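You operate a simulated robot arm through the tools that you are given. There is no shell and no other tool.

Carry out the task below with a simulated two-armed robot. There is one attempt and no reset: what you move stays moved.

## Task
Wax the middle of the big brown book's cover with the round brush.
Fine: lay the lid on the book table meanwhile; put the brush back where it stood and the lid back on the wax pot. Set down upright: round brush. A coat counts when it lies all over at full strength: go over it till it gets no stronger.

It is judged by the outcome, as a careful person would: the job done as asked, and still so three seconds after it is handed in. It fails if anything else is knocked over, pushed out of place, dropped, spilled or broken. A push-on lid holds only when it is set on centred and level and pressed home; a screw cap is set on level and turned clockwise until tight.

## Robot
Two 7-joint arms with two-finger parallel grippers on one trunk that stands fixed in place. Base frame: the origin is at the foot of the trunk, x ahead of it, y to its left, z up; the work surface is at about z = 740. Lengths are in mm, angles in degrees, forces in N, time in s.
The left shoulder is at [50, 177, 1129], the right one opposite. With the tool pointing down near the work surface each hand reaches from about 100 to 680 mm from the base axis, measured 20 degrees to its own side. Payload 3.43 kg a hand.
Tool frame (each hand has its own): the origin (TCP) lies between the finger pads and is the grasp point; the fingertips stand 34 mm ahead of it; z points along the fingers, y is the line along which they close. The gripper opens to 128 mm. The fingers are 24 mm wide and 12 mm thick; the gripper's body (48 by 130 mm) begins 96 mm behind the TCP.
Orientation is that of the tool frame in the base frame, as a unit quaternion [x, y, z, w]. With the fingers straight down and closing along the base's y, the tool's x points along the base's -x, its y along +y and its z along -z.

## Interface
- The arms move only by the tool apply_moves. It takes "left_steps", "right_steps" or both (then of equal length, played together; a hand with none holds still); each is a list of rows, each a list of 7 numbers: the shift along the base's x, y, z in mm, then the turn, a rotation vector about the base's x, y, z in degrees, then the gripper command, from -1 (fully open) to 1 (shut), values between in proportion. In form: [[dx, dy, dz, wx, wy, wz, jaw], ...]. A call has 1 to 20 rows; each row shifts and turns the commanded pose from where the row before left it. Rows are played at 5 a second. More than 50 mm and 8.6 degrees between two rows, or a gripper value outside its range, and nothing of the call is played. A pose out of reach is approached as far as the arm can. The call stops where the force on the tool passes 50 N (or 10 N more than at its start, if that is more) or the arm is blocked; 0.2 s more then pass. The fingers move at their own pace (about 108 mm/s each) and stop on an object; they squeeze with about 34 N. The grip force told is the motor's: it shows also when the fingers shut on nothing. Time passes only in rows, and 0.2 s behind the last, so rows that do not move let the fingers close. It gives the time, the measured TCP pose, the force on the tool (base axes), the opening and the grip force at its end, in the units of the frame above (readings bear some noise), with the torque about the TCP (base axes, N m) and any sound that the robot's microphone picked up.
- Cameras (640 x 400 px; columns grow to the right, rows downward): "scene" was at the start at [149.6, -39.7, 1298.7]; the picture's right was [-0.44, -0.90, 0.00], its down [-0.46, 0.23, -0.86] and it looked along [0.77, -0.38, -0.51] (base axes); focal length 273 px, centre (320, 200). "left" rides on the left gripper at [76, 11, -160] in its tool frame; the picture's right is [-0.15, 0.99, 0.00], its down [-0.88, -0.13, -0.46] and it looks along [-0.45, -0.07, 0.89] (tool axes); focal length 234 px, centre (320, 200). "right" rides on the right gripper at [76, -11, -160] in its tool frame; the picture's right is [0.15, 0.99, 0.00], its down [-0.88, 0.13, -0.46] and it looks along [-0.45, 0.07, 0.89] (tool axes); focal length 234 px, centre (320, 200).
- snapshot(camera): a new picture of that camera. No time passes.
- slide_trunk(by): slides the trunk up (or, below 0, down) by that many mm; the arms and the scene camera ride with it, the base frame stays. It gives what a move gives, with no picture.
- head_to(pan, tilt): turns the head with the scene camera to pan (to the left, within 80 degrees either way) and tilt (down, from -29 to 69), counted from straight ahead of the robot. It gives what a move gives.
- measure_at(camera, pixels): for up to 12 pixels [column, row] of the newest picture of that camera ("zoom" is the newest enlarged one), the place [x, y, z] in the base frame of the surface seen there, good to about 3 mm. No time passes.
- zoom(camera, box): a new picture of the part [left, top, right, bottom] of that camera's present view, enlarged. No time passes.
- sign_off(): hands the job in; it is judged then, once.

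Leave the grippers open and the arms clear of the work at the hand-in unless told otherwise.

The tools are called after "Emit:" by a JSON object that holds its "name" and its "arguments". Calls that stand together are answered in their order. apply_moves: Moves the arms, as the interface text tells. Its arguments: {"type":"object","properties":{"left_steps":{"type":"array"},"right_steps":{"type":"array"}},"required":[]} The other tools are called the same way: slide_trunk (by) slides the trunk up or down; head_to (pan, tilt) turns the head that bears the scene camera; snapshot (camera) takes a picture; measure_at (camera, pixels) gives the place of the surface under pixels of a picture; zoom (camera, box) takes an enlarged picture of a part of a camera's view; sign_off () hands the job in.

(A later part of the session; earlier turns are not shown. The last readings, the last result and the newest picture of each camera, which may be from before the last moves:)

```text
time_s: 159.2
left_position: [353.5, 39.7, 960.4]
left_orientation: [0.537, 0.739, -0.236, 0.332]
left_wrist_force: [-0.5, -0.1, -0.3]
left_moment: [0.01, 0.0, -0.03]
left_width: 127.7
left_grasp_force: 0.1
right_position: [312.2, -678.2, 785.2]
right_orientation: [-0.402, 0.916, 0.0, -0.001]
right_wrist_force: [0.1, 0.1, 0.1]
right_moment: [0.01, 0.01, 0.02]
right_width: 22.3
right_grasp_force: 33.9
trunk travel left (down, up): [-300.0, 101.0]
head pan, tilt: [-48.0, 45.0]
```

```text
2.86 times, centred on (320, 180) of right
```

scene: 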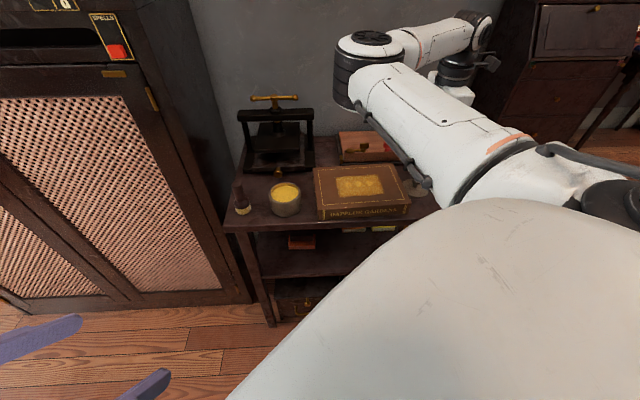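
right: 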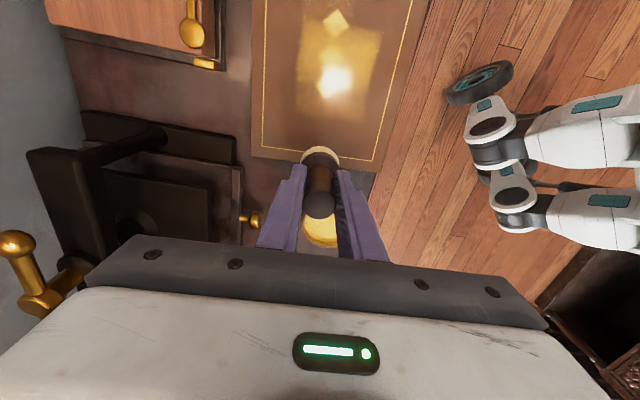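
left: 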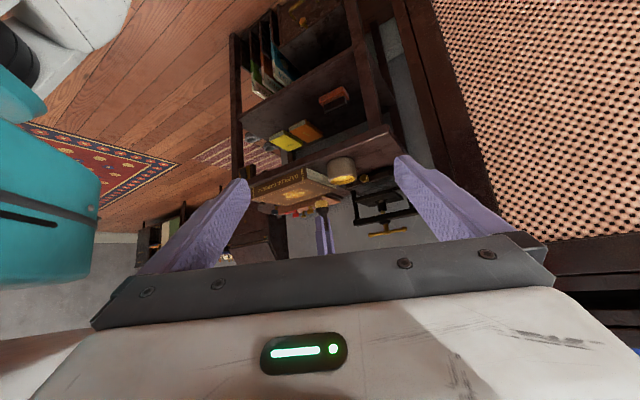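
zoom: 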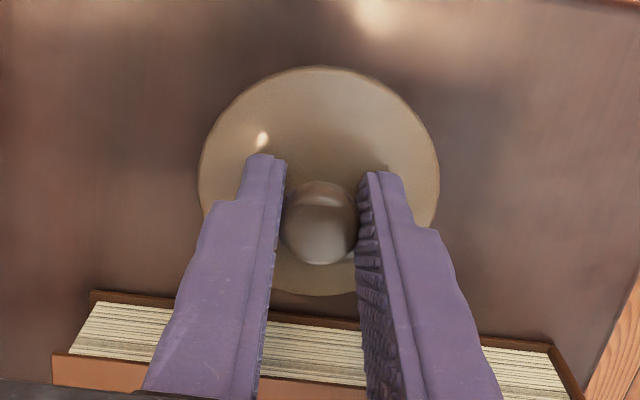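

Knob gripped (22.3 mm). Lifting slowly.

Emit:
{"name": "apply_moves", "arguments": {"right_steps": [[0, 0, 1.5, 0, 0, 0, 1], [0, 0, 2.5, 0, 0, 0, 1], [0, 0, 4, 0, 0, 0, 1], [0, 0, 5, 0, 0, 0, 1], [0, 0, 0, 0, 0, 0, 1]]}}

Emit:
{"name": "zoom", "arguments": {"camera": "right", "box": [250, 110, 390, 250]}}

Emit:
{"name": "zoom", "arguments": {"camera": "left", "box": [220, 170, 300, 220]}}

```text
time_s: 160.3
left_position: [352.1, 40.1, 960.5]
left_orientation: [0.537, 0.739, -0.235, 0.332]
left_wrist_force: [-0.3, 0.1, -0.1]
left_moment: [-0.03, 0.01, 0.03]
left_width: 127.7
left_grasp_force: 0.1
right_position: [311.0, -677.5, 797.7]
right_orientation: [-0.402, 0.916, 0.001, -0.001]
right_wrist_force: [-0.5, 1.1, -0.4]
right_moment: [0.01, -0.01, -0.02]
right_width: 22.1
right_grasp_force: 34.0
trunk travel left (down, up): [-300.0, 101.0]
head pan, tilt: [-48.0, 45.0]
```

```text
2.86 times, centred on (320, 180) of right
```

zoom: 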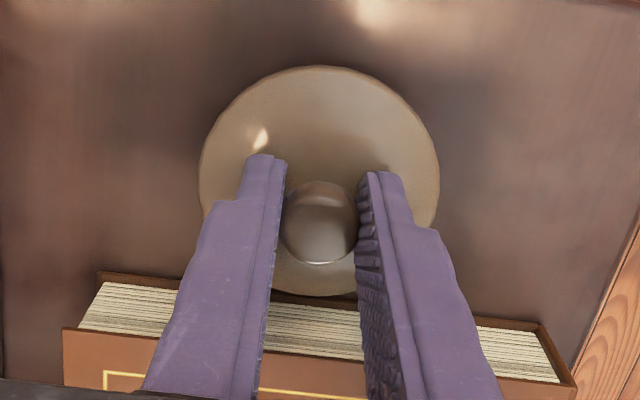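

```text
8.00 times, centred on (260, 195) of left
```

zoom: 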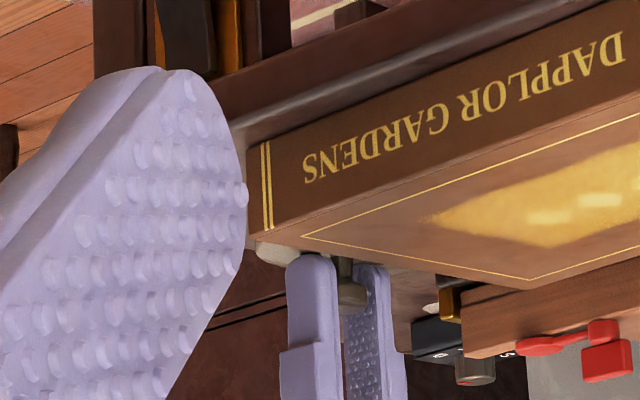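

Lid is held level and rising. Continuing up to ~893.

Emit:
{"name": "apply_moves", "arguments": {"right_steps": [[0, 0, 6, 0, 0, 0, 1], [0, 0, 8, 0, 0, 0, 1], [0, 0, 10, 0, 0, 0, 1], [0, 0, 12, 0, 0, 0, 1], [0, 0, 12, 0, 0, 0, 1], [0, 0, 12, 0, 0, 0, 1], [0, 0, 12, 0, 0, 0, 1], [0, 0, 12, 0, 0, 0, 1], [0, 0, 8, 0, 0, 0, 1], [0, 0, 4, 0, 0, 0, 1], [0, 0, 0, 0, 0, 0, 1]]}}

Emit:
{"name": "zoom", "arguments": {"camera": "right", "box": [250, 110, 390, 250]}}

```text
time_s: 162.8
left_position: [354.5, 39.5, 960.4]
left_orientation: [0.536, 0.74, -0.235, 0.332]
left_wrist_force: [0.3, 0.1, 1.8]
left_moment: [0.01, 0.03, 0.02]
left_width: 128.0
left_grasp_force: 0.0
right_position: [312.0, -678.9, 892.8]
right_orientation: [-0.402, 0.916, 0.001, -0.002]
right_wrist_force: [0.4, -0.3, -0.3]
right_moment: [0.02, -0.02, -0.01]
right_width: 22.2
right_grasp_force: 34.6
trunk travel left (down, up): [-300.0, 101.0]
head pan, tilt: [-48.0, 45.0]
```

```text
2.86 times, centred on (320, 180) of right
```

zoom: 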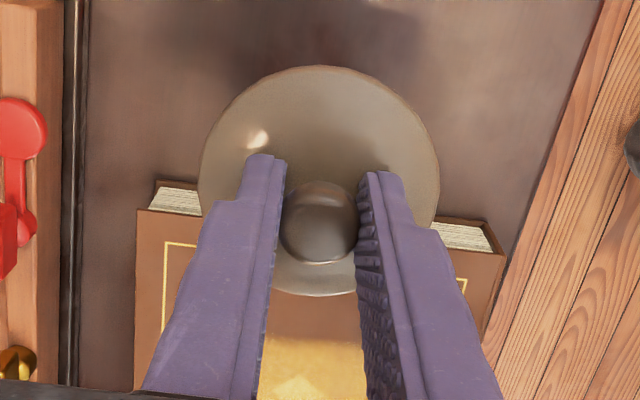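

Lid held steadily. Carrying it level back over the book to the pot (TCP target ≈ (531.5,-379)).

Emit:
{"name": "apply_moves", "arguments": {"right_steps": [[5, 7, 0, 0, 0, 0, 1], [11, 15, 0, 0, 0, 0, 1], [12.5, 17, 0, 0, 0, 0, 1], [12.5, 17, 0, 0, 0, 0, 1], [12.5, 17, 0, 0, 0, 0, 1], [12.5, 17, 0, 0, 0, 0, 1], [12.5, 17, 0, 0, 0, 0, 1], [12.5, 17, 0, 0, 0, 0, 1], [12.5, 17, 0, 0, 0, 0, 1], [12.5, 17, 0, 0, 0, 0, 1], [12.5, 17, 0, 0, 0, 0, 1], [12.5, 17, 0, 0, 0, 0, 1], [12.5, 17, 0, 0, 0, 0, 1], [12.5, 17, 0, 0, 0, 0, 1], [12.5, 17, 0, 0, 0, 0, 1], [12.5, 17, 0, 0, 0, 0, 1], [12.5, 17, 0, 0, 0, 0, 1], [12.5, 17, 0, 0, 0, 0, 1], [3.6, 5.5, 0, 0, 0, 0, 1], [0, 0, 0, 0, 0, 0, 1]]}}

Emit:
{"name": "zoom", "arguments": {"camera": "right", "box": [250, 110, 390, 250]}}

Emit:
{"name": "zoom", "arguments": {"camera": "left", "box": [290, 160, 390, 220]}}

```text
time_s: 166.9
left_position: [354.5, 40.5, 959.8]
left_orientation: [0.536, 0.739, -0.236, 0.333]
left_wrist_force: [0.1, -0.9, -0.2]
left_moment: [-0.03, 0.0, -0.04]
left_width: 128.1
left_grasp_force: 0.1
right_position: [529.7, -378.7, 892.5]
right_orientation: [-0.401, 0.916, 0.001, -0.001]
right_wrist_force: [-0.1, 1.1, -0.6]
right_moment: [-0.02, 0.0, -0.01]
right_width: 22.2
right_grasp_force: 33.5
trunk travel left (down, up): [-300.0, 101.0]
head pan, tilt: [-48.0, 45.0]
```

```text
2.86 times, centred on (320, 180) of right
```

zoom: 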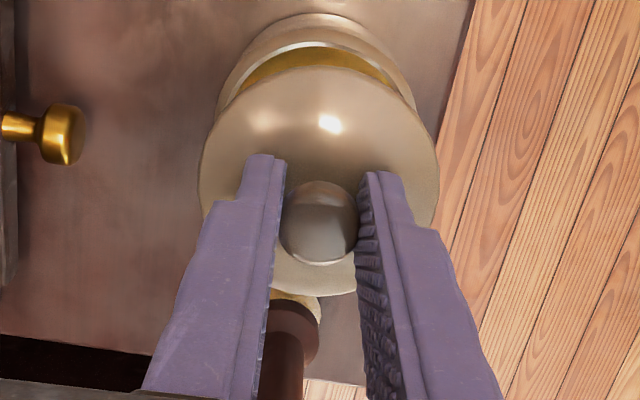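

```text
6.40 times, centred on (340, 190) of left
```

zoom: 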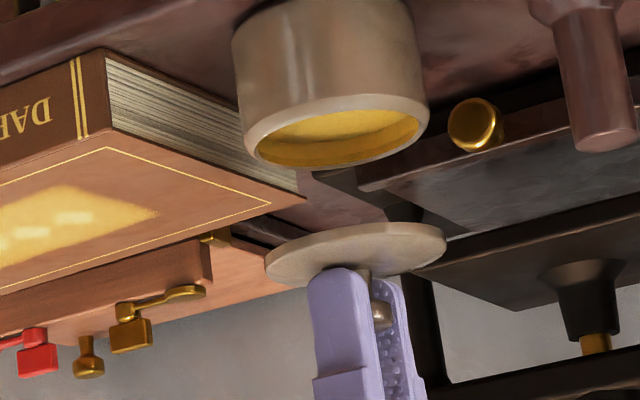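

Lid over the pot. Lowering to TCP ≈854 (lid ~12 mm above rim) so I can compare directly with the picture taken at that same height during removal.

Emit:
{"name": "apply_moves", "arguments": {"right_steps": [[0.8, -0.6, -10, 0, 0, 0, 1], [0, 0, -12, 0, 0, 0, 1], [0, 0, -10, 0, 0, 0, 1], [0, 0, -6, 0, 0, 0, 1], [0, 0, 0, 0, 0, 0, 1], [0, 0, 0, 0, 0, 0, 1]]}}

Emit:
{"name": "zoom", "arguments": {"camera": "right", "box": [250, 110, 390, 250]}}

Emit:
{"name": "zoom", "arguments": {"camera": "left", "box": [310, 165, 380, 209]}}

```text
time_s: 168.3
left_position: [353.9, 40.4, 959.8]
left_orientation: [0.537, 0.739, -0.236, 0.332]
left_wrist_force: [0.1, 0.1, -0.7]
left_moment: [0.01, -0.01, 0.02]
left_width: 128.2
left_grasp_force: 0.1
right_position: [531.3, -380.1, 856.3]
right_orientation: [-0.401, 0.916, 0.001, -0.002]
right_wrist_force: [-0.3, -0.4, 0.2]
right_moment: [-0.02, -0.01, -0.02]
right_width: 22.2
right_grasp_force: 34.0
trunk travel left (down, up): [-300.0, 101.0]
head pan, tilt: [-48.0, 45.0]
```

```text
2.86 times, centred on (320, 180) of right
```

zoom: 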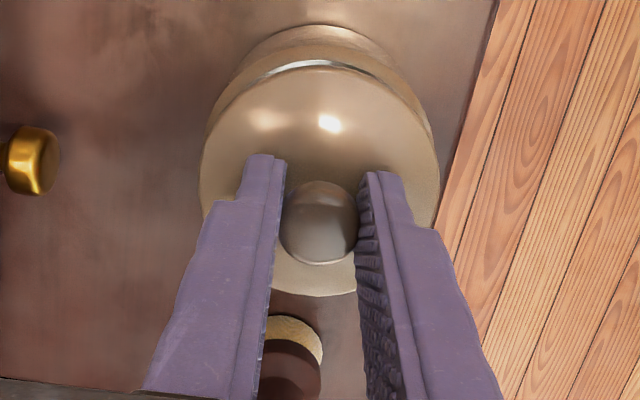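

```text
9.09 times, centred on (345, 187) of left
```

zoom: 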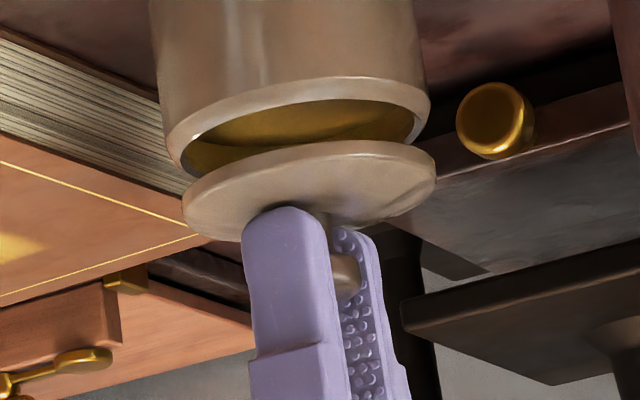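

Both views match the removal pictures to within ~1 mm; lid is level and centred. Lowering 10 mm, then feeling for contact.

Emit:
{"name": "apply_moves", "arguments": {"right_steps": [[0, 0, -5, 0, 0, 0, 1], [0, 0, -4, 0, 0, 0, 1], [0, 0, -1.5, 0, 0, 0, 1], [0, 0, 0, 0, 0, 0, 1]]}}

Emit:
{"name": "zoom", "arguments": {"camera": "left", "box": [310, 165, 380, 209]}}

Emit:
{"name": "zoom", "arguments": {"camera": "right", "box": [250, 110, 390, 250]}}

```text
time_s: 169.3
left_position: [353.8, 40.2, 959.5]
left_orientation: [0.537, 0.739, -0.235, 0.333]
left_wrist_force: [0.5, 0.4, 0.3]
left_moment: [-0.01, 0.03, 0.03]
left_width: 127.9
left_grasp_force: 0.0
right_position: [531.2, -379.3, 845.1]
right_orientation: [-0.402, 0.916, 0.001, -0.002]
right_wrist_force: [0.1, 0.5, -0.5]
right_moment: [-0.01, 0.01, 0.0]
right_width: 22.2
right_grasp_force: 34.4
trunk travel left (down, up): [-300.0, 101.0]
head pan, tilt: [-48.0, 45.0]
```

```text
9.09 times, centred on (345, 187) of left
```

zoom: 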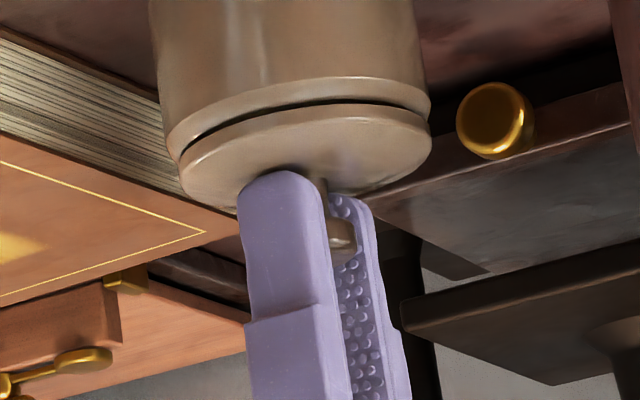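

```text
2.86 times, centred on (320, 180) of right
```

zoom: 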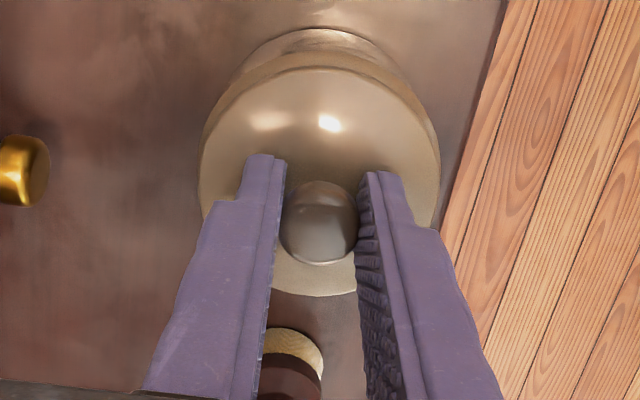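

Lid is ~3 mm above the rim, level and centred. Lowering 1 mm at a time.

Emit:
{"name": "apply_moves", "arguments": {"right_steps": [[-0.3, -0.3, -1, 0, 0, 0, 1], [0, 0, -1, 0, 0, 0, 1], [0, 0, 0, 0, 0, 0, 1]]}}

Emit:
{"name": "apply_moves", "arguments": {"right_steps": [[0, 0, -1, 0, 0, 0, 1], [0, 0, 0, 0, 0, 0, 1]]}}

```text
time_s: 170.2
left_position: [354.3, 39.9, 960.3]
left_orientation: [0.536, 0.739, -0.236, 0.333]
left_wrist_force: [-0.4, 0.5, -0.3]
left_moment: [0.03, 0.0, -0.02]
left_width: 128.1
left_grasp_force: 0.0
right_position: [531.2, -378.9, 841.9]
right_orientation: [-0.402, 0.916, 0.001, -0.002]
right_wrist_force: [0.3, -0.8, -0.7]
right_moment: [-0.02, -0.01, -0.03]
right_width: 22.1
right_grasp_force: 33.9
trunk travel left (down, up): [-300.0, 101.0]
head pan, tilt: [-48.0, 45.0]
```

```text
time_s: 170.8
left_position: [353.5, 39.6, 959.3]
left_orientation: [0.537, 0.739, -0.236, 0.332]
left_wrist_force: [-0.7, 0.2, -0.2]
left_moment: [0.0, -0.03, 0.01]
left_width: 127.6
left_grasp_force: 0.1
right_position: [530.9, -379.8, 841.2]
right_orientation: [-0.401, 0.916, 0.0, -0.002]
right_wrist_force: [-0.2, -0.2, -0.6]
right_moment: [0.0, 0.01, 0.01]
right_width: 22.0
right_grasp_force: 33.7
trunk travel left (down, up): [-300.0, 101.0]
head pan, tilt: [-48.0, 45.0]
```

No contact yet at 841. Continuing in small steps, listening for the snap.

Emit:
{"name": "apply_moves", "arguments": {"right_steps": [[0, 0, -0.8, 0, 0, 0, 1], [0, 0, 0, 0, 0, 0, 1]]}}

Emit:
{"name": "apply_moves", "arguments": {"right_steps": [[0, 0, -0.8, 0, 0, 0, 1], [0, 0, 0, 0, 0, 0, 1]]}}

Emit:
{"name": "zoom", "arguments": {"camera": "left", "box": [310, 165, 380, 209]}}

```text
time_s: 171.3
left_position: [352.8, 39.1, 960.6]
left_orientation: [0.537, 0.739, -0.236, 0.332]
left_wrist_force: [0.1, 0.0, 0.3]
left_moment: [-0.03, -0.01, 0.01]
left_width: 128.0
left_grasp_force: 0.0
right_position: [531.8, -379.2, 841.2]
right_orientation: [-0.401, 0.916, 0.002, -0.001]
right_wrist_force: [0.8, -0.6, -0.8]
right_moment: [0.02, 0.01, 0.0]
right_width: 22.5
right_grasp_force: 34.3
trunk travel left (down, up): [-300.0, 101.0]
head pan, tilt: [-48.0, 45.0]
```

```text
time_s: 171.9
left_position: [353.0, 39.1, 959.4]
left_orientation: [0.536, 0.739, -0.236, 0.334]
left_wrist_force: [0.5, 0.6, 0.0]
left_moment: [0.0, 0.01, 0.0]
left_width: 128.0
left_grasp_force: 0.0
right_position: [531.1, -378.9, 840.2]
right_orientation: [-0.403, 0.915, 0.0, -0.001]
right_wrist_force: [0.1, 0.2, 0.3]
right_moment: [-0.05, -0.01, -0.02]
right_width: 22.1
right_grasp_force: 33.7
trunk travel left (down, up): [-300.0, 101.0]
head pan, tilt: [-48.0, 45.0]
```

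```text
9.09 times, centred on (345, 187) of left
```

zoom: 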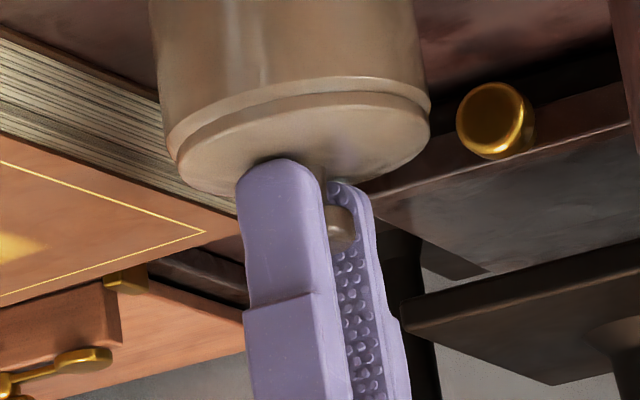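

The lid now sits on the rim. Pressing down further in small steps until it snaps home.

Emit:
{"name": "apply_moves", "arguments": {"right_steps": [[0, 0, -0.8, 0, 0, 0, 1], [0, 0, 0, 0, 0, 0, 1]]}}

Emit:
{"name": "apply_moves", "arguments": {"right_steps": [[0, 0, -0.8, 0, 0, 0, 1], [0, 0, 0, 0, 0, 0, 1]]}}

```text
time_s: 172.6
left_position: [353.8, 40.7, 960.8]
left_orientation: [0.537, 0.739, -0.236, 0.332]
left_wrist_force: [0.7, 0.4, -0.4]
left_moment: [-0.01, -0.03, 0.0]
left_width: 127.9
left_grasp_force: 0.1
right_position: [530.9, -379.5, 841.5]
right_orientation: [-0.401, 0.916, 0.001, -0.002]
right_wrist_force: [-1.8, 0.4, 6.4]
right_moment: [0.06, 0.06, -0.01]
right_width: 22.2
right_grasp_force: 34.0
trunk travel left (down, up): [-300.0, 101.0]
head pan, tilt: [-48.0, 45.0]
```

```text
time_s: 173.2
left_position: [352.9, 39.1, 961.0]
left_orientation: [0.537, 0.738, -0.235, 0.334]
left_wrist_force: [0.0, -0.2, 0.0]
left_moment: [-0.01, -0.02, -0.04]
left_width: 127.8
left_grasp_force: 0.0
right_position: [531.4, -379.0, 840.2]
right_orientation: [-0.402, 0.916, -0.001, 0.0]
right_wrist_force: [-4.0, 0.7, 15.9]
right_moment: [0.06, 0.18, -0.01]
right_width: 22.2
right_grasp_force: 34.4
trunk travel left (down, up): [-300.0, 101.0]
head pan, tilt: [-48.0, 45.0]
```

16 N, no snap yet. Pressing a little more.

Emit:
{"name": "apply_moves", "arguments": {"right_steps": [[0, 0, -0.8, 0, 0, 0, 1], [0, 0, 0, 0, 0, 0, 1]]}}

Emit:
{"name": "apply_moves", "arguments": {"right_steps": [[0, 0, -0.8, 0, 0, 0, 1], [0, 0, 0, 0, 0, 0, 1]]}}

Emit:
{"name": "zoom", "arguments": {"camera": "left", "box": [310, 165, 380, 209]}}

```text
time_s: 173.8
left_position: [351.1, 40.2, 961.3]
left_orientation: [0.536, 0.739, -0.235, 0.335]
left_wrist_force: [-0.1, 0.4, -0.4]
left_moment: [-0.01, 0.01, -0.04]
left_width: 128.1
left_grasp_force: 0.1
right_position: [532.6, -378.2, 841.6]
right_orientation: [-0.402, 0.916, -0.001, 0.0]
right_wrist_force: [-3.2, 1.2, 20.6]
right_moment: [0.01, 0.07, 0.02]
right_width: 22.2
right_grasp_force: 34.3
trunk travel left (down, up): [-300.0, 101.0]
head pan, tilt: [-48.0, 45.0]
```

```text
time_s: 174.3
left_position: [351.7, 41.6, 962.6]
left_orientation: [0.537, 0.738, -0.236, 0.334]
left_wrist_force: [-0.3, -0.4, 0.1]
left_moment: [0.02, -0.02, 0.0]
left_width: 128.0
left_grasp_force: 0.0
right_position: [532.2, -379.8, 839.6]
right_orientation: [-0.402, 0.916, -0.002, 0.001]
right_wrist_force: [-3.2, 1.9, 26.7]
right_moment: [0.07, 0.07, 0.01]
right_width: 22.1
right_grasp_force: 33.8
trunk travel left (down, up): [-300.0, 101.0]
head pan, tilt: [-48.0, 45.0]
```

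```text
9.09 times, centred on (345, 187) of left
```

zoom: 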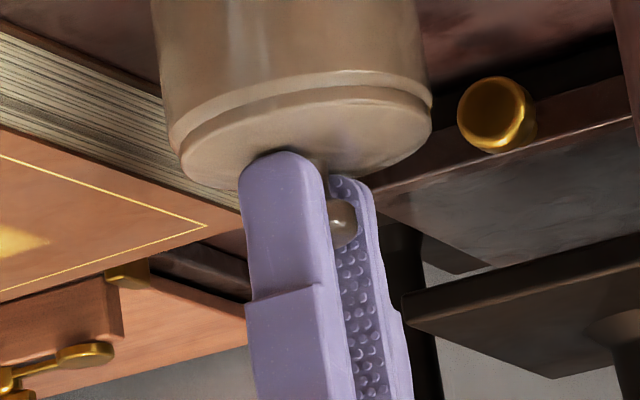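

26.7 N and no snap yet. Checking lid height and centring against the original values (rim top ≈803, centre ≈(530,-379)).

Emit:
{"name": "zoom", "arguments": {"camera": "right", "box": [250, 110, 390, 250]}}

Emit:
{"name": "measure_at", "arguments": {"camera": "zoom", "pixels": [[204, 170], [436, 170], [320, 75], [318, 205], [235, 110], [405, 110], [300, 130], [340, 130], [320, 285], [215, 150], [250, 70], [390, 75]]}}

```text
2.86 times, centred on (320, 180) of right
```

zoom: 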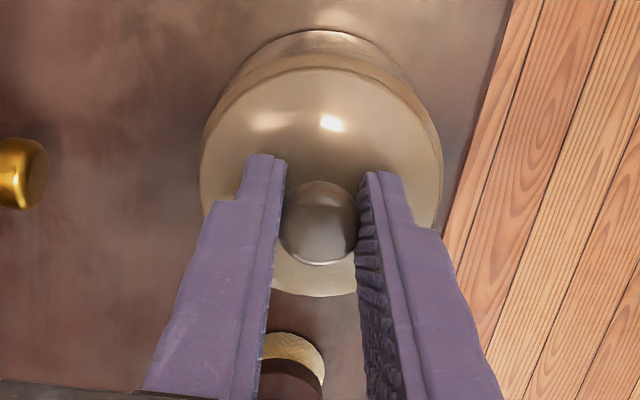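

```text
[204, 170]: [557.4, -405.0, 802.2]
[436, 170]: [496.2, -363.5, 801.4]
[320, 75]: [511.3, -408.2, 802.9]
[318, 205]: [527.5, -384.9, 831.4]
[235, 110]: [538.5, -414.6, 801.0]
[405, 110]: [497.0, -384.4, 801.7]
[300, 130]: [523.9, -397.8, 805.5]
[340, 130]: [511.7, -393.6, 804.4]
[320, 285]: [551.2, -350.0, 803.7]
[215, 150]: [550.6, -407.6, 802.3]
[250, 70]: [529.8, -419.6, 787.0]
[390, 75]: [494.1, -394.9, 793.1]
```

Height matches the seated value (~802.5). I'll zoom closer to see whether the lid is laterally off relative to the pot.

Emit:
{"name": "zoom", "arguments": {"camera": "right", "box": [275, 115, 365, 171]}}

Emit:
{"name": "zoom", "arguments": {"camera": "left", "box": [325, 168, 365, 193]}}

```text
7.11 times, centred on (320, 143) of right
```

zoom: 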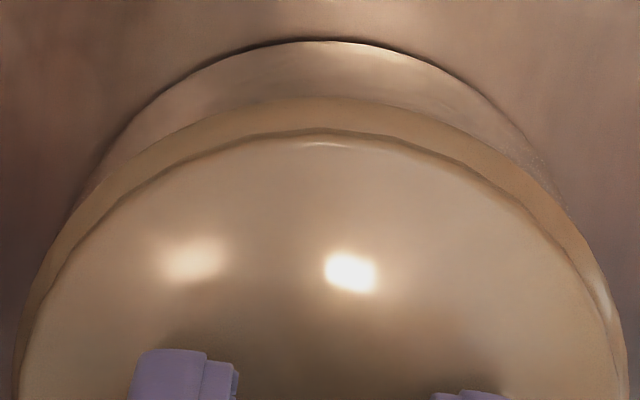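

```text
16.00 times, centred on (345, 180) of left
```

zoom: 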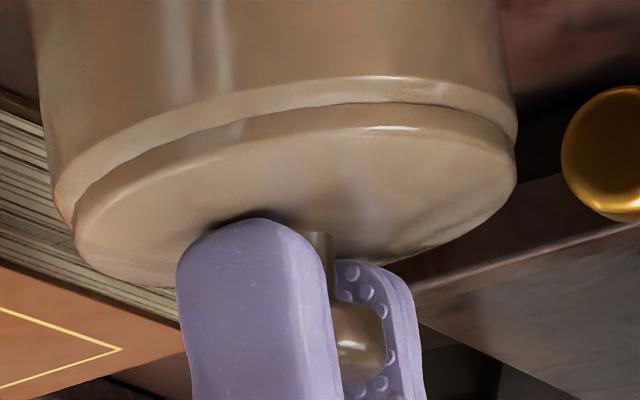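

Comparing with the picture when it was seated, the lid sits about 1.5–2 mm off, toward +x. I'll raise it 3 mm, shift by (-1.7,-0.4), and try again.

Emit:
{"name": "apply_moves", "arguments": {"right_steps": [[0, 0, 2.5, 0, 0, 0, 1], [0, 0, 2.5, 0, 0, 0, 1], [0, 0, 1.5, 0, 0, 0, 1], [-1.7, -0.4, 0, 0, 0, 0, 1], [0, 0, 0, 0, 0, 0, 1], [0, 0, 0, 0, 0, 0, 1]]}}

Emit:
{"name": "zoom", "arguments": {"camera": "right", "box": [275, 115, 365, 171]}}

Emit:
{"name": "zoom", "arguments": {"camera": "left", "box": [325, 168, 365, 193]}}

```text
time_s: 175.8
left_position: [353.3, 39.8, 960.6]
left_orientation: [0.537, 0.739, -0.236, 0.332]
left_wrist_force: [-0.3, -1.0, -0.2]
left_moment: [-0.02, -0.01, -0.05]
left_width: 128.0
left_grasp_force: 0.0
right_position: [528.8, -380.2, 842.3]
right_orientation: [-0.401, 0.916, 0.002, -0.002]
right_wrist_force: [-0.2, 0.8, -0.6]
right_moment: [-0.03, -0.02, -0.01]
right_width: 22.5
right_grasp_force: 34.2
trunk travel left (down, up): [-300.0, 101.0]
head pan, tilt: [-48.0, 45.0]
```

```text
7.11 times, centred on (320, 143) of right
```

zoom: 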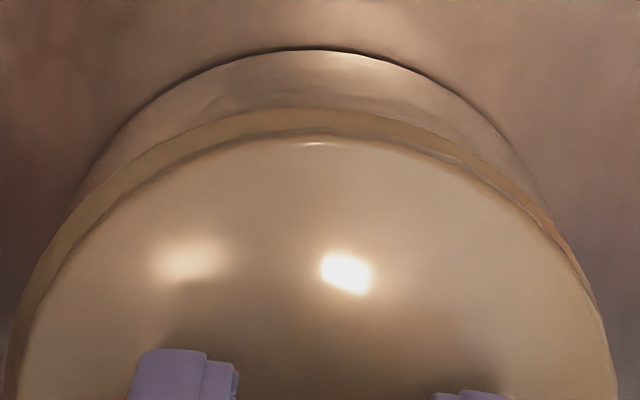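

```text
16.00 times, centred on (345, 180) of left
```

zoom: 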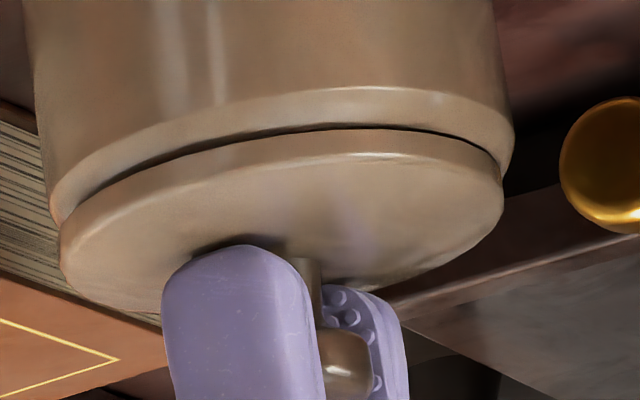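

Now slightly over-corrected: side gaps suggest moving back by about (+0.75,-0.7). Adjusting and lowering to touch the rim.

Emit:
{"name": "apply_moves", "arguments": {"right_steps": [[0.75, -0.7, 0, 0, 0, 0, 1], [0, 0, -1.5, 0, 0, 0, 1], [0, 0, -1, 0, 0, 0, 1], [0, 0, 0, 0, 0, 0, 1]]}}

Emit:
{"name": "zoom", "arguments": {"camera": "right", "box": [275, 115, 365, 171]}}

Emit:
{"name": "zoom", "arguments": {"camera": "left", "box": [325, 168, 365, 193]}}

```text
time_s: 176.8
left_position: [354.1, 38.6, 958.9]
left_orientation: [0.536, 0.739, -0.236, 0.332]
left_wrist_force: [0.1, -1.5, -0.1]
left_moment: [-0.03, 0.02, -0.02]
left_width: 128.1
left_grasp_force: 0.0
right_position: [529.5, -380.2, 841.9]
right_orientation: [-0.402, 0.915, 0.001, -0.001]
right_wrist_force: [-0.1, 0.2, -0.6]
right_moment: [-0.04, 0.0, 0.0]
right_width: 22.3
right_grasp_force: 33.6
trunk travel left (down, up): [-300.0, 101.0]
head pan, tilt: [-48.0, 45.0]
```

```text
7.11 times, centred on (320, 143) of right
```

zoom: 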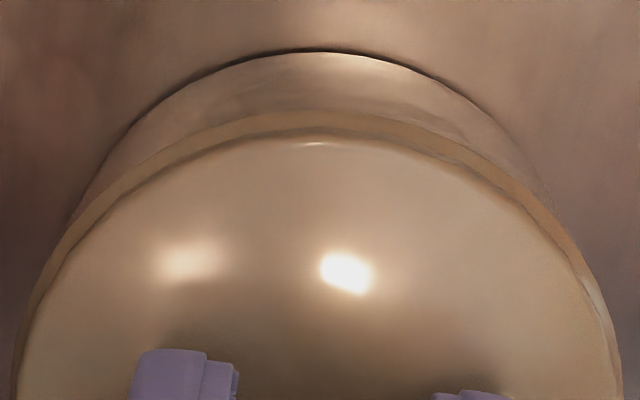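

```text
16.00 times, centred on (345, 180) of left
```

zoom: 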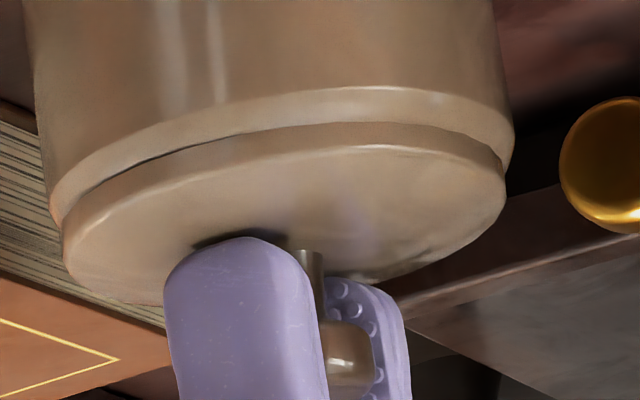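

Side bands now look symmetric and the lid is centred to within ~0.4 mm. Pressing down in small steps.

Emit:
{"name": "apply_moves", "arguments": {"right_steps": [[0.2, 0, -1, 0, 0, 0, 1], [0, 0, -1, 0, 0, 0, 1], [0, 0, 0, 0, 0, 0, 1]]}}

Emit:
{"name": "apply_moves", "arguments": {"right_steps": [[0, 0, -1, 0, 0, 0, 1], [0, 0, 0, 0, 0, 0, 1]]}}

Emit:
{"name": "apply_moves", "arguments": {"right_steps": [[0, 0, -1, 0, 0, 0, 1], [0, 0, 0, 0, 0, 0, 1]]}}

```text
time_s: 177.6
left_position: [353.4, 40.5, 960.9]
left_orientation: [0.537, 0.738, -0.236, 0.333]
left_wrist_force: [0.4, -0.3, -1.2]
left_moment: [0.0, 0.0, 0.03]
left_width: 128.0
left_grasp_force: 0.0
right_position: [530.3, -380.6, 841.0]
right_orientation: [-0.402, 0.916, -0.001, -0.001]
right_wrist_force: [1.2, -0.8, 5.6]
right_moment: [0.1, -0.02, -0.01]
right_width: 22.4
right_grasp_force: 34.4
trunk travel left (down, up): [-300.0, 101.0]
head pan, tilt: [-48.0, 45.0]
```

```text
time_s: 178.2
left_position: [353.9, 39.4, 960.5]
left_orientation: [0.536, 0.739, -0.235, 0.333]
left_wrist_force: [-0.6, -0.1, 1.2]
left_moment: [0.0, 0.01, -0.01]
left_width: 127.9
left_grasp_force: 0.1
right_position: [529.9, -379.8, 839.3]
right_orientation: [-0.402, 0.916, -0.001, 0.001]
right_wrist_force: [0.8, -0.9, 12.8]
right_moment: [0.04, -0.03, 0.01]
right_width: 22.1
right_grasp_force: 33.9
trunk travel left (down, up): [-300.0, 101.0]
head pan, tilt: [-48.0, 45.0]
```

```text
time_s: 178.8
left_position: [352.5, 40.6, 960.0]
left_orientation: [0.536, 0.739, -0.235, 0.334]
left_wrist_force: [-1.4, 0.2, 0.1]
left_moment: [0.02, 0.01, 0.0]
left_width: 128.1
left_grasp_force: 0.1
right_position: [529.6, -379.6, 839.5]
right_orientation: [-0.402, 0.916, -0.002, 0.0]
right_wrist_force: [0.7, -1.7, 20.5]
right_moment: [-0.04, -0.04, -0.02]
right_width: 22.2
right_grasp_force: 34.3
trunk travel left (down, up): [-300.0, 101.0]
head pan, tilt: [-48.0, 45.0]
```

20 N straight down, side forces near zero, still no snap. Pressing on toward ~35 N.

Emit:
{"name": "apply_moves", "arguments": {"right_steps": [[0, 0, -1, 0, 0, 0, 1], [0, 0, 0, 0, 0, 0, 1]]}}

Emit:
{"name": "apply_moves", "arguments": {"right_steps": [[0, 0, -1, 0, 0, 0, 1], [0, 0, 0, 0, 0, 0, 1]]}}

```text
time_s: 179.3
left_position: [352.1, 39.7, 961.8]
left_orientation: [0.536, 0.739, -0.236, 0.334]
left_wrist_force: [0.3, -0.8, -0.4]
left_moment: [0.02, -0.02, -0.03]
left_width: 127.9
left_grasp_force: 0.0
right_position: [529.8, -381.0, 840.2]
right_orientation: [-0.401, 0.916, -0.002, 0.0]
right_wrist_force: [-0.1, -3.8, 26.0]
right_moment: [-0.01, 0.03, -0.02]
right_width: 22.2
right_grasp_force: 34.1
trunk travel left (down, up): [-300.0, 101.0]
head pan, tilt: [-48.0, 45.0]
```

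```text
time_s: 179.9
left_position: [352.4, 39.9, 962.0]
left_orientation: [0.536, 0.739, -0.235, 0.334]
left_wrist_force: [-0.9, 0.2, 0.0]
left_moment: [0.02, 0.01, 0.01]
left_width: 127.9
left_grasp_force: 0.1
right_position: [529.6, -380.0, 840.6]
right_orientation: [-0.401, 0.916, -0.004, 0.001]
right_wrist_force: [-1.4, -5.8, 29.7]
right_moment: [0.0, 0.16, 0.0]
right_width: 22.1
right_grasp_force: 34.1
trunk travel left (down, up): [-300.0, 101.0]
head pan, tilt: [-48.0, 45.0]
```

No snap at 30 N while gripping. I'll unload to ~3 N, then release the lid so it can settle in its seat, and press it home from above instead.

Emit:
{"name": "apply_moves", "arguments": {"right_steps": [[0, 0, 1.5, 0, 0, 0, 1], [0, 0, 1.5, 0, 0, 0, 1], [0, 0, 0, 0, 0, 0, 1]]}}

Emit:
{"name": "zoom", "arguments": {"camera": "left", "box": [325, 168, 365, 193]}}

Emit:
{"name": "zoom", "arguments": {"camera": "right", "box": [275, 115, 365, 171]}}

```text
time_s: 180.8
left_position: [352.4, 38.7, 960.8]
left_orientation: [0.536, 0.739, -0.234, 0.334]
left_wrist_force: [0.0, 0.3, 0.0]
left_moment: [-0.04, 0.01, 0.01]
left_width: 128.1
left_grasp_force: 0.0
right_position: [529.8, -380.0, 840.2]
right_orientation: [-0.402, 0.916, -0.001, 0.0]
right_wrist_force: [0.4, -6.9, 19.1]
right_moment: [-0.19, -0.16, -0.04]
right_width: 22.3
right_grasp_force: 34.2
trunk travel left (down, up): [-300.0, 101.0]
head pan, tilt: [-48.0, 45.0]
```

```text
16.00 times, centred on (345, 180) of left
```

zoom: 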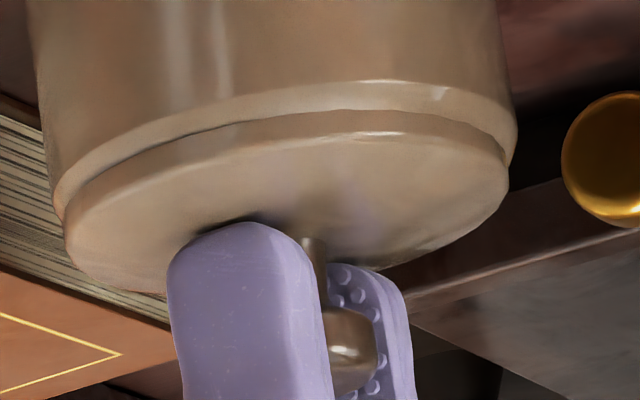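

```text
7.11 times, centred on (320, 143) of right
```

zoom: 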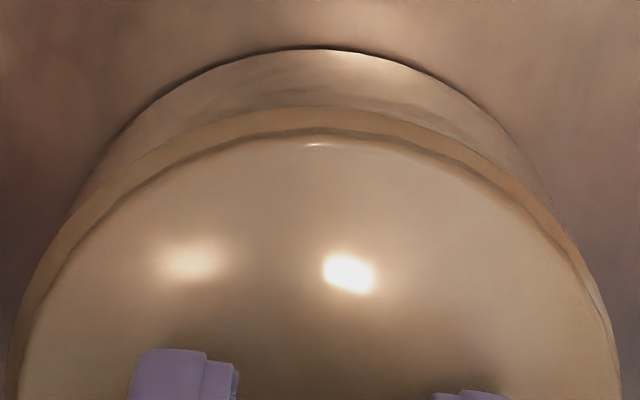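

Still 19 N. Easing up more.

Emit:
{"name": "apply_moves", "arguments": {"right_steps": [[0, 0, 1.0, 0, 0, 0, 1], [0, 0, 0.6, 0, 0, 0, 1], [0, 0, 0, 0, 0, 0, 1]]}}

```text
time_s: 181.6
left_position: [353.7, 39.3, 960.0]
left_orientation: [0.537, 0.738, -0.235, 0.333]
left_wrist_force: [-0.1, 0.4, 0.1]
left_moment: [0.0, 0.02, -0.01]
left_width: 128.2
left_grasp_force: 0.0
right_position: [530.8, -378.3, 839.7]
right_orientation: [-0.402, 0.916, 0.0, -0.001]
right_wrist_force: [-0.1, -3.9, 14.8]
right_moment: [-0.18, -0.03, -0.01]
right_width: 22.4
right_grasp_force: 33.7
trunk travel left (down, up): [-300.0, 101.0]
head pan, tilt: [-48.0, 45.0]
```

Emit:
{"name": "apply_moves", "arguments": {"right_steps": [[0, 0, 0.8, 0, 0, 0, 1], [0, 0, 0.6, 0, 0, 0, 1], [0, 0, 0, 0, 0, 0, 1]]}}

```text
time_s: 182.3
left_position: [353.9, 39.9, 960.1]
left_orientation: [0.537, 0.739, -0.236, 0.332]
left_wrist_force: [-0.6, -0.5, 0.0]
left_moment: [-0.01, 0.01, 0.01]
left_width: 128.0
left_grasp_force: 0.0
right_position: [530.9, -378.4, 839.7]
right_orientation: [-0.402, 0.916, 0.002, -0.001]
right_wrist_force: [0.7, 0.7, 3.3]
right_moment: [0.0, -0.16, 0.05]
right_width: 22.4
right_grasp_force: 33.8
trunk travel left (down, up): [-300.0, 101.0]
head pan, tilt: [-48.0, 45.0]
```

Down to 3 N. Opening just slightly, then rising a couple of mm before opening wider so the tips don't drag the lid.

Emit:
{"name": "apply_moves", "arguments": {"right_steps": [[0, 0, 0, 0, 0, 0, 0.6], [0, 0, 1, 0, 0, 0, 0.58], [0, 0, 2, 0, 0, 0, 0.55], [0, 0, 3, 0, 0, 0, 0.4], [0, 0, 0, 0, 0, 0, 0.06], [0, 0, 0, 0, 0, 0, 0.06]]}}

Emit:
{"name": "zoom", "arguments": {"camera": "left", "box": [325, 168, 365, 193]}}

Emit:
{"name": "zoom", "arguments": {"camera": "right", "box": [250, 110, 390, 250]}}

```text
time_s: 183.8
left_position: [353.6, 39.7, 960.0]
left_orientation: [0.536, 0.739, -0.236, 0.333]
left_wrist_force: [0.1, 0.0, 0.0]
left_moment: [0.03, 0.04, -0.01]
left_width: 128.1
left_grasp_force: 0.2
right_position: [528.7, -379.1, 847.4]
right_orientation: [-0.402, 0.916, 0.0, -0.001]
right_wrist_force: [0.4, 0.2, 0.0]
right_moment: [0.0, -0.01, -0.01]
right_width: 60.2
right_grasp_force: 0.1
trunk travel left (down, up): [-300.0, 101.0]
head pan, tilt: [-48.0, 45.0]
heard: snap
```

```text
16.00 times, centred on (345, 180) of left
```

zoom: 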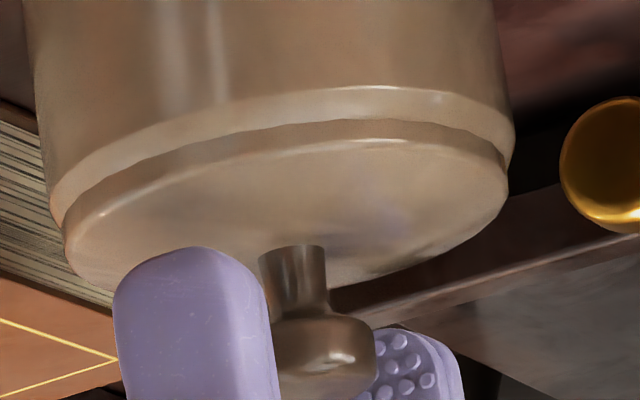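

```text
2.86 times, centred on (320, 180) of right
```

zoom: 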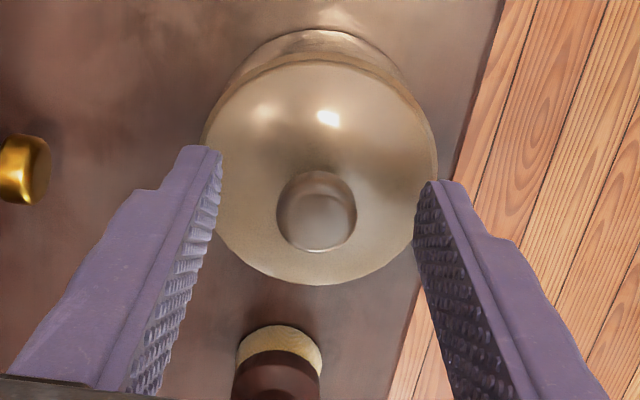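

A "snap" was heard as the lid was released – it seems to have seated itself. To make sure it's home I'll rise, measure, then press on the knob's top with closed fingers.

Emit:
{"name": "apply_moves", "arguments": {"right_steps": [[0, 0, 15, 0, 0, 0, 0.06], [0, 0, 25, 0, 0, 0, 0.06], [0, 0, 25, 0, 0, 0, 0.06], [0, 0, 0, 0, 0, 0, 0.06]]}}

Emit:
{"name": "zoom", "arguments": {"camera": "left", "box": [320, 160, 370, 192]}}

Emit:
{"name": "zoom", "arguments": {"camera": "right", "box": [270, 100, 370, 200]}}

```text
time_s: 184.8
left_position: [352.9, 39.7, 960.1]
left_orientation: [0.536, 0.738, -0.237, 0.333]
left_wrist_force: [0.9, 0.3, -1.1]
left_moment: [-0.01, -0.04, 0.01]
left_width: 128.0
left_grasp_force: 0.0
right_position: [533.4, -381.1, 912.2]
right_orientation: [-0.402, 0.916, 0.001, -0.002]
right_wrist_force: [0.9, -0.7, 0.0]
right_moment: [-0.02, -0.03, 0.02]
right_width: 60.1
right_grasp_force: 0.2
trunk travel left (down, up): [-300.0, 101.0]
head pan, tilt: [-48.0, 45.0]
```

```text
12.50 times, centred on (345, 176) of left
```

zoom: 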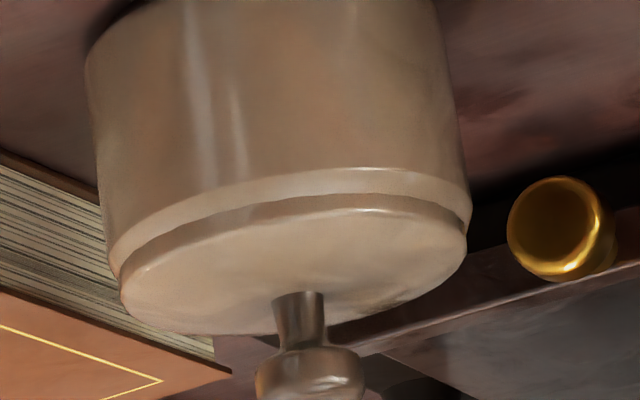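

```text
4.00 times, centred on (320, 150) of right
```

zoom: 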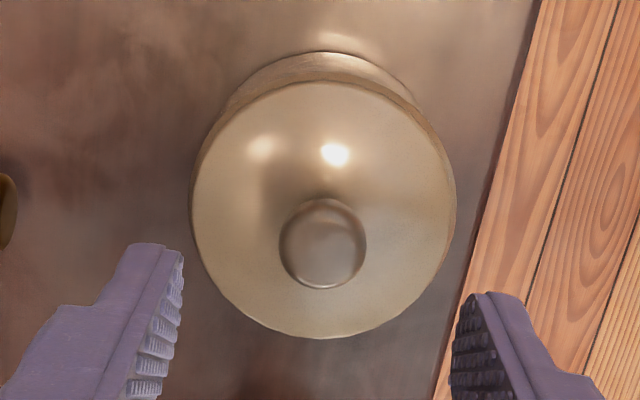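

The lid sits level and centred. Measuring knob centre and lid height.

Emit:
{"name": "measure_at", "arguments": {"camera": "zoom", "pixels": [[323, 245], [283, 245], [364, 245], [322, 202], [322, 286], [196, 200], [452, 200], [325, 88], [318, 334], [260, 120], [400, 120], [250, 300]]}}

```text
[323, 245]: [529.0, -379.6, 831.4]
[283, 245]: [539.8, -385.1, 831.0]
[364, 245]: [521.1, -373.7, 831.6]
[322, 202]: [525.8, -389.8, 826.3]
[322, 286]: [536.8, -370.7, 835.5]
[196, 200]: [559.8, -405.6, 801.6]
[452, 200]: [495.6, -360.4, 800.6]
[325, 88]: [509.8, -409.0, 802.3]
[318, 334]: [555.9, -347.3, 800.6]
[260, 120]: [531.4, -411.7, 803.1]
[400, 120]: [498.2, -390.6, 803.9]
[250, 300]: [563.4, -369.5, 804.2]
```

Seated height (≈802.5) and centre match the original. Closing the fingers and lowering onto the knob's top to press it home gently.

Emit:
{"name": "apply_moves", "arguments": {"right_steps": [[0, 0, 0, 0, 0, 0, 0.6], [0, 0, 0, 0, 0, 0, 1], [0, 0, -12, 0, 0, 0, 1], [0, 0, -12, 0, 0, 0, 1], [0, 0, -10, 0, 0, 0, 1], [0, 0, -5, 0, 0, 0, 1], [0, 0, 0, 0, 0, 0, 1]]}}

Emit:
{"name": "zoom", "arguments": {"camera": "left", "box": [315, 165, 375, 203]}}

Emit:
{"name": "zoom", "arguments": {"camera": "right", "box": [270, 100, 370, 200]}}

```text
time_s: 186.3
left_position: [353.3, 40.3, 960.1]
left_orientation: [0.537, 0.739, -0.236, 0.332]
left_wrist_force: [0.3, 0.1, -1.2]
left_moment: [-0.02, -0.05, -0.01]
left_width: 127.8
left_grasp_force: 0.1
right_position: [531.6, -381.1, 873.9]
right_orientation: [-0.402, 0.916, 0.001, -0.002]
right_wrist_force: [0.0, -0.9, -0.9]
right_moment: [-0.02, -0.01, 0.01]
right_width: 0.0
right_grasp_force: 32.9
trunk travel left (down, up): [-300.0, 101.0]
head pan, tilt: [-48.0, 45.0]
```

```text
10.53 times, centred on (345, 184) of left
```

zoom: 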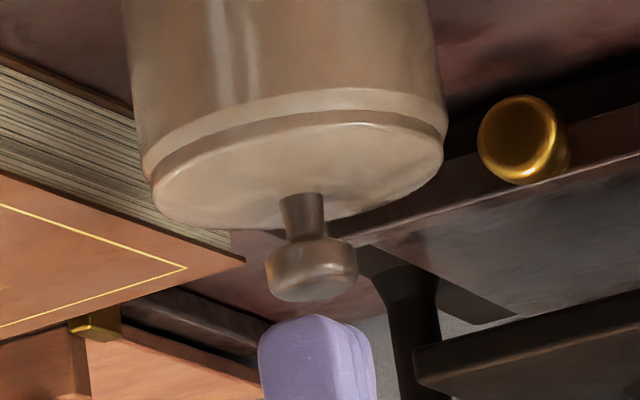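

```text
4.00 times, centred on (320, 150) of right
```

zoom: 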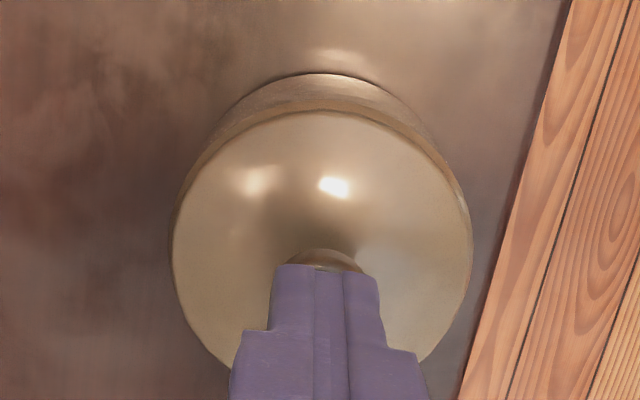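

Fingertips are a few mm above the knob, aligned with it. Lowering to contact and pressing.

Emit:
{"name": "apply_moves", "arguments": {"right_steps": [[0, 0, -3, 0, 0, 0, 1], [0, 0, -2, 0, 0, 0, 1], [0, 0, -1, 0, 0, 0, 1], [0, 0, 0, 0, 0, 0, 1]]}}

Emit:
{"name": "apply_moves", "arguments": {"right_steps": [[0, 0, -1, 0, 0, 0, 1], [0, 0, 0, 0, 0, 0, 1]]}}

```text
time_s: 187.3
left_position: [353.6, 39.5, 961.0]
left_orientation: [0.537, 0.739, -0.236, 0.333]
left_wrist_force: [-0.1, 0.0, 0.3]
left_moment: [0.02, -0.01, 0.03]
left_width: 127.9
left_grasp_force: 0.1
right_position: [529.9, -380.1, 867.6]
right_orientation: [-0.402, 0.916, -0.001, -0.001]
right_wrist_force: [-0.2, 0.5, 0.6]
right_moment: [-0.03, 0.0, -0.03]
right_width: 0.1
right_grasp_force: 32.8
trunk travel left (down, up): [-300.0, 101.0]
head pan, tilt: [-48.0, 45.0]
```

```text
time_s: 187.9
left_position: [353.6, 40.4, 959.4]
left_orientation: [0.537, 0.738, -0.236, 0.333]
left_wrist_force: [-0.6, -0.1, 0.0]
left_moment: [0.01, -0.01, 0.01]
left_width: 127.8
left_grasp_force: 0.1
right_position: [529.0, -380.0, 867.8]
right_orientation: [-0.402, 0.916, 0.001, -0.001]
right_wrist_force: [0.0, 0.1, -0.5]
right_moment: [-0.04, -0.01, 0.04]
right_width: 0.0
right_grasp_force: 33.6
trunk travel left (down, up): [-300.0, 101.0]
head pan, tilt: [-48.0, 45.0]
```

Emit:
{"name": "apply_moves", "arguments": {"right_steps": [[0, 0, -1, 0, 0, 0, 1], [0, 0, 0, 0, 0, 0, 1]]}}

Emit:
{"name": "apply_moves", "arguments": {"right_steps": [[0, 0, -1, 0, 0, 0, 1], [0, 0, 0, 0, 0, 0, 1]]}}

Emit:
{"name": "apply_moves", "arguments": {"right_steps": [[0, 0, -1, 0, 0, 0, 1], [0, 0, 0, 0, 0, 0, 1]]}}

```text
time_s: 188.6
left_position: [354.8, 40.8, 960.0]
left_orientation: [0.537, 0.739, -0.236, 0.332]
left_wrist_force: [0.0, -0.8, 0.7]
left_moment: [0.01, -0.01, -0.01]
left_width: 127.9
left_grasp_force: 0.2
right_position: [530.4, -379.8, 866.8]
right_orientation: [-0.402, 0.916, 0.001, -0.001]
right_wrist_force: [0.0, -0.3, -0.3]
right_moment: [-0.02, 0.01, 0.02]
right_width: 0.0
right_grasp_force: 33.0
trunk travel left (down, up): [-300.0, 101.0]
head pan, tilt: [-48.0, 45.0]
```

```text
time_s: 189.2
left_position: [353.3, 40.6, 959.0]
left_orientation: [0.537, 0.739, -0.235, 0.333]
left_wrist_force: [0.0, -0.1, -0.3]
left_moment: [-0.01, 0.0, 0.02]
left_width: 127.9
left_grasp_force: 0.1
right_position: [529.4, -380.2, 866.1]
right_orientation: [-0.402, 0.916, 0.001, -0.001]
right_wrist_force: [0.8, 1.9, 3.8]
right_moment: [0.04, -0.07, 0.02]
right_width: 0.0
right_grasp_force: 32.9
trunk travel left (down, up): [-300.0, 101.0]
head pan, tilt: [-48.0, 45.0]
```

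```text
time_s: 189.8
left_position: [354.2, 39.9, 960.5]
left_orientation: [0.537, 0.738, -0.236, 0.333]
left_wrist_force: [0.9, 0.9, -0.1]
left_moment: [0.01, -0.03, 0.0]
left_width: 127.8
left_grasp_force: 0.1
right_position: [531.0, -379.7, 866.0]
right_orientation: [-0.402, 0.916, 0.0, -0.001]
right_wrist_force: [-0.3, 1.2, 8.3]
right_moment: [0.03, 0.01, 0.05]
right_width: 0.0
right_grasp_force: 33.5
trunk travel left (down, up): [-300.0, 101.0]
head pan, tilt: [-48.0, 45.0]
```

Contact with the knob at 8 N. Pressing on to ~25 N in steps, listening.

Emit:
{"name": "apply_moves", "arguments": {"right_steps": [[0, 0, -1, 0, 0, 0, 1], [0, 0, 0, 0, 0, 0, 1]]}}

Emit:
{"name": "apply_moves", "arguments": {"right_steps": [[0, 0, -1, 0, 0, 0, 1], [0, 0, 0, 0, 0, 0, 1]]}}

Emit:
{"name": "apply_moves", "arguments": {"right_steps": [[0, 0, -1, 0, 0, 0, 1], [0, 0, 0, 0, 0, 0, 1]]}}

```text
time_s: 190.3
left_position: [353.0, 40.2, 959.8]
left_orientation: [0.537, 0.738, -0.236, 0.333]
left_wrist_force: [0.8, -0.9, 0.7]
left_moment: [0.0, 0.03, 0.0]
left_width: 127.9
left_grasp_force: 0.1
right_position: [530.6, -380.8, 865.9]
right_orientation: [-0.401, 0.916, -0.002, -0.001]
right_wrist_force: [-0.6, 0.9, 14.4]
right_moment: [0.01, 0.0, 0.02]
right_width: 0.1
right_grasp_force: 33.1
trunk travel left (down, up): [-300.0, 101.0]
head pan, tilt: [-48.0, 45.0]
```

```text
time_s: 190.9
left_position: [352.0, 40.9, 961.1]
left_orientation: [0.537, 0.739, -0.235, 0.333]
left_wrist_force: [-0.8, 0.5, -0.6]
left_moment: [0.01, 0.04, 0.01]
left_width: 127.9
left_grasp_force: 0.0
right_position: [530.1, -380.4, 865.1]
right_orientation: [-0.401, 0.916, -0.002, 0.001]
right_wrist_force: [-2.3, -1.2, 27.1]
right_moment: [-0.03, -0.01, 0.02]
right_width: 0.0
right_grasp_force: 33.4
trunk travel left (down, up): [-300.0, 101.0]
head pan, tilt: [-48.0, 45.0]
```

```text
time_s: 191.6
left_position: [351.2, 41.9, 961.1]
left_orientation: [0.537, 0.739, -0.234, 0.334]
left_wrist_force: [0.1, -0.3, -0.2]
left_moment: [0.01, 0.01, -0.01]
left_width: 127.6
left_grasp_force: 0.1
right_position: [530.3, -379.6, 865.5]
right_orientation: [-0.402, 0.916, -0.003, 0.001]
right_wrist_force: [-0.8, 0.2, 32.4]
right_moment: [0.04, -0.01, -0.04]
right_width: 0.0
right_grasp_force: 32.6
trunk travel left (down, up): [-300.0, 101.0]
head pan, tilt: [-48.0, 45.0]
```

32 N and no further sound – consistent with the lid already having snapped home on release (the earlier snaps alternate off/on). Easing off and rising clear.

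Emit:
{"name": "apply_moves", "arguments": {"right_steps": [[0, 0, 2, 0, 0, 0, 1], [0, 0, 3, 0, 0, 0, 1], [0, 0, 5, 0, 0, 0, 1], [0, 0, 15, 0, 0, 0, 1], [0, 0, 25, 0, 0, 0, 0.06], [0, 0, 25, 0, 0, 0, 0.06], [0, 0, 0, 0, 0, 0, 0.06]]}}

Emit:
{"name": "zoom", "arguments": {"camera": "left", "box": [320, 160, 370, 192]}}

Emit:
{"name": "zoom", "arguments": {"camera": "right", "box": [250, 80, 390, 220]}}

```text
time_s: 193.2
left_position: [353.9, 39.1, 959.9]
left_orientation: [0.536, 0.739, -0.236, 0.333]
left_wrist_force: [0.2, 0.1, -0.2]
left_moment: [-0.01, 0.0, 0.03]
left_width: 127.9
left_grasp_force: 0.0
right_position: [532.6, -378.2, 937.5]
right_orientation: [-0.402, 0.916, 0.001, -0.001]
right_wrist_force: [0.0, 0.7, 0.1]
right_moment: [-0.05, 0.0, 0.0]
right_width: 60.2
right_grasp_force: 0.1
trunk travel left (down, up): [-300.0, 101.0]
head pan, tilt: [-48.0, 45.0]
```

```text
12.50 times, centred on (345, 176) of left
```

zoom: 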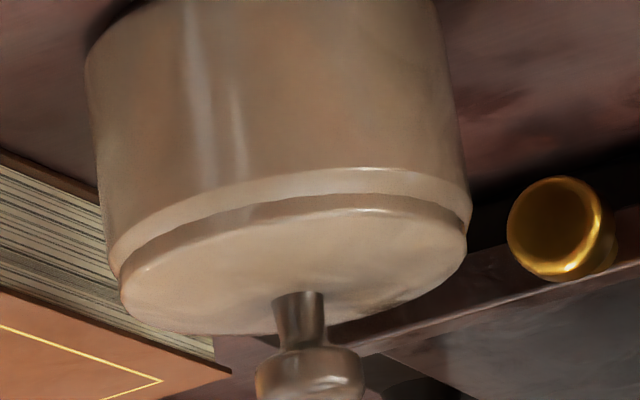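

```text
2.86 times, centred on (320, 150) of right
```

zoom: 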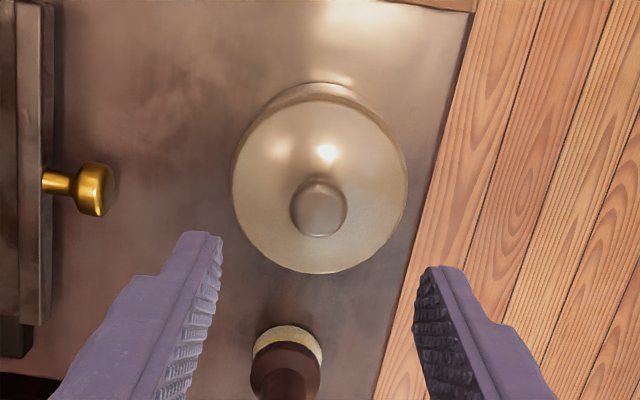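

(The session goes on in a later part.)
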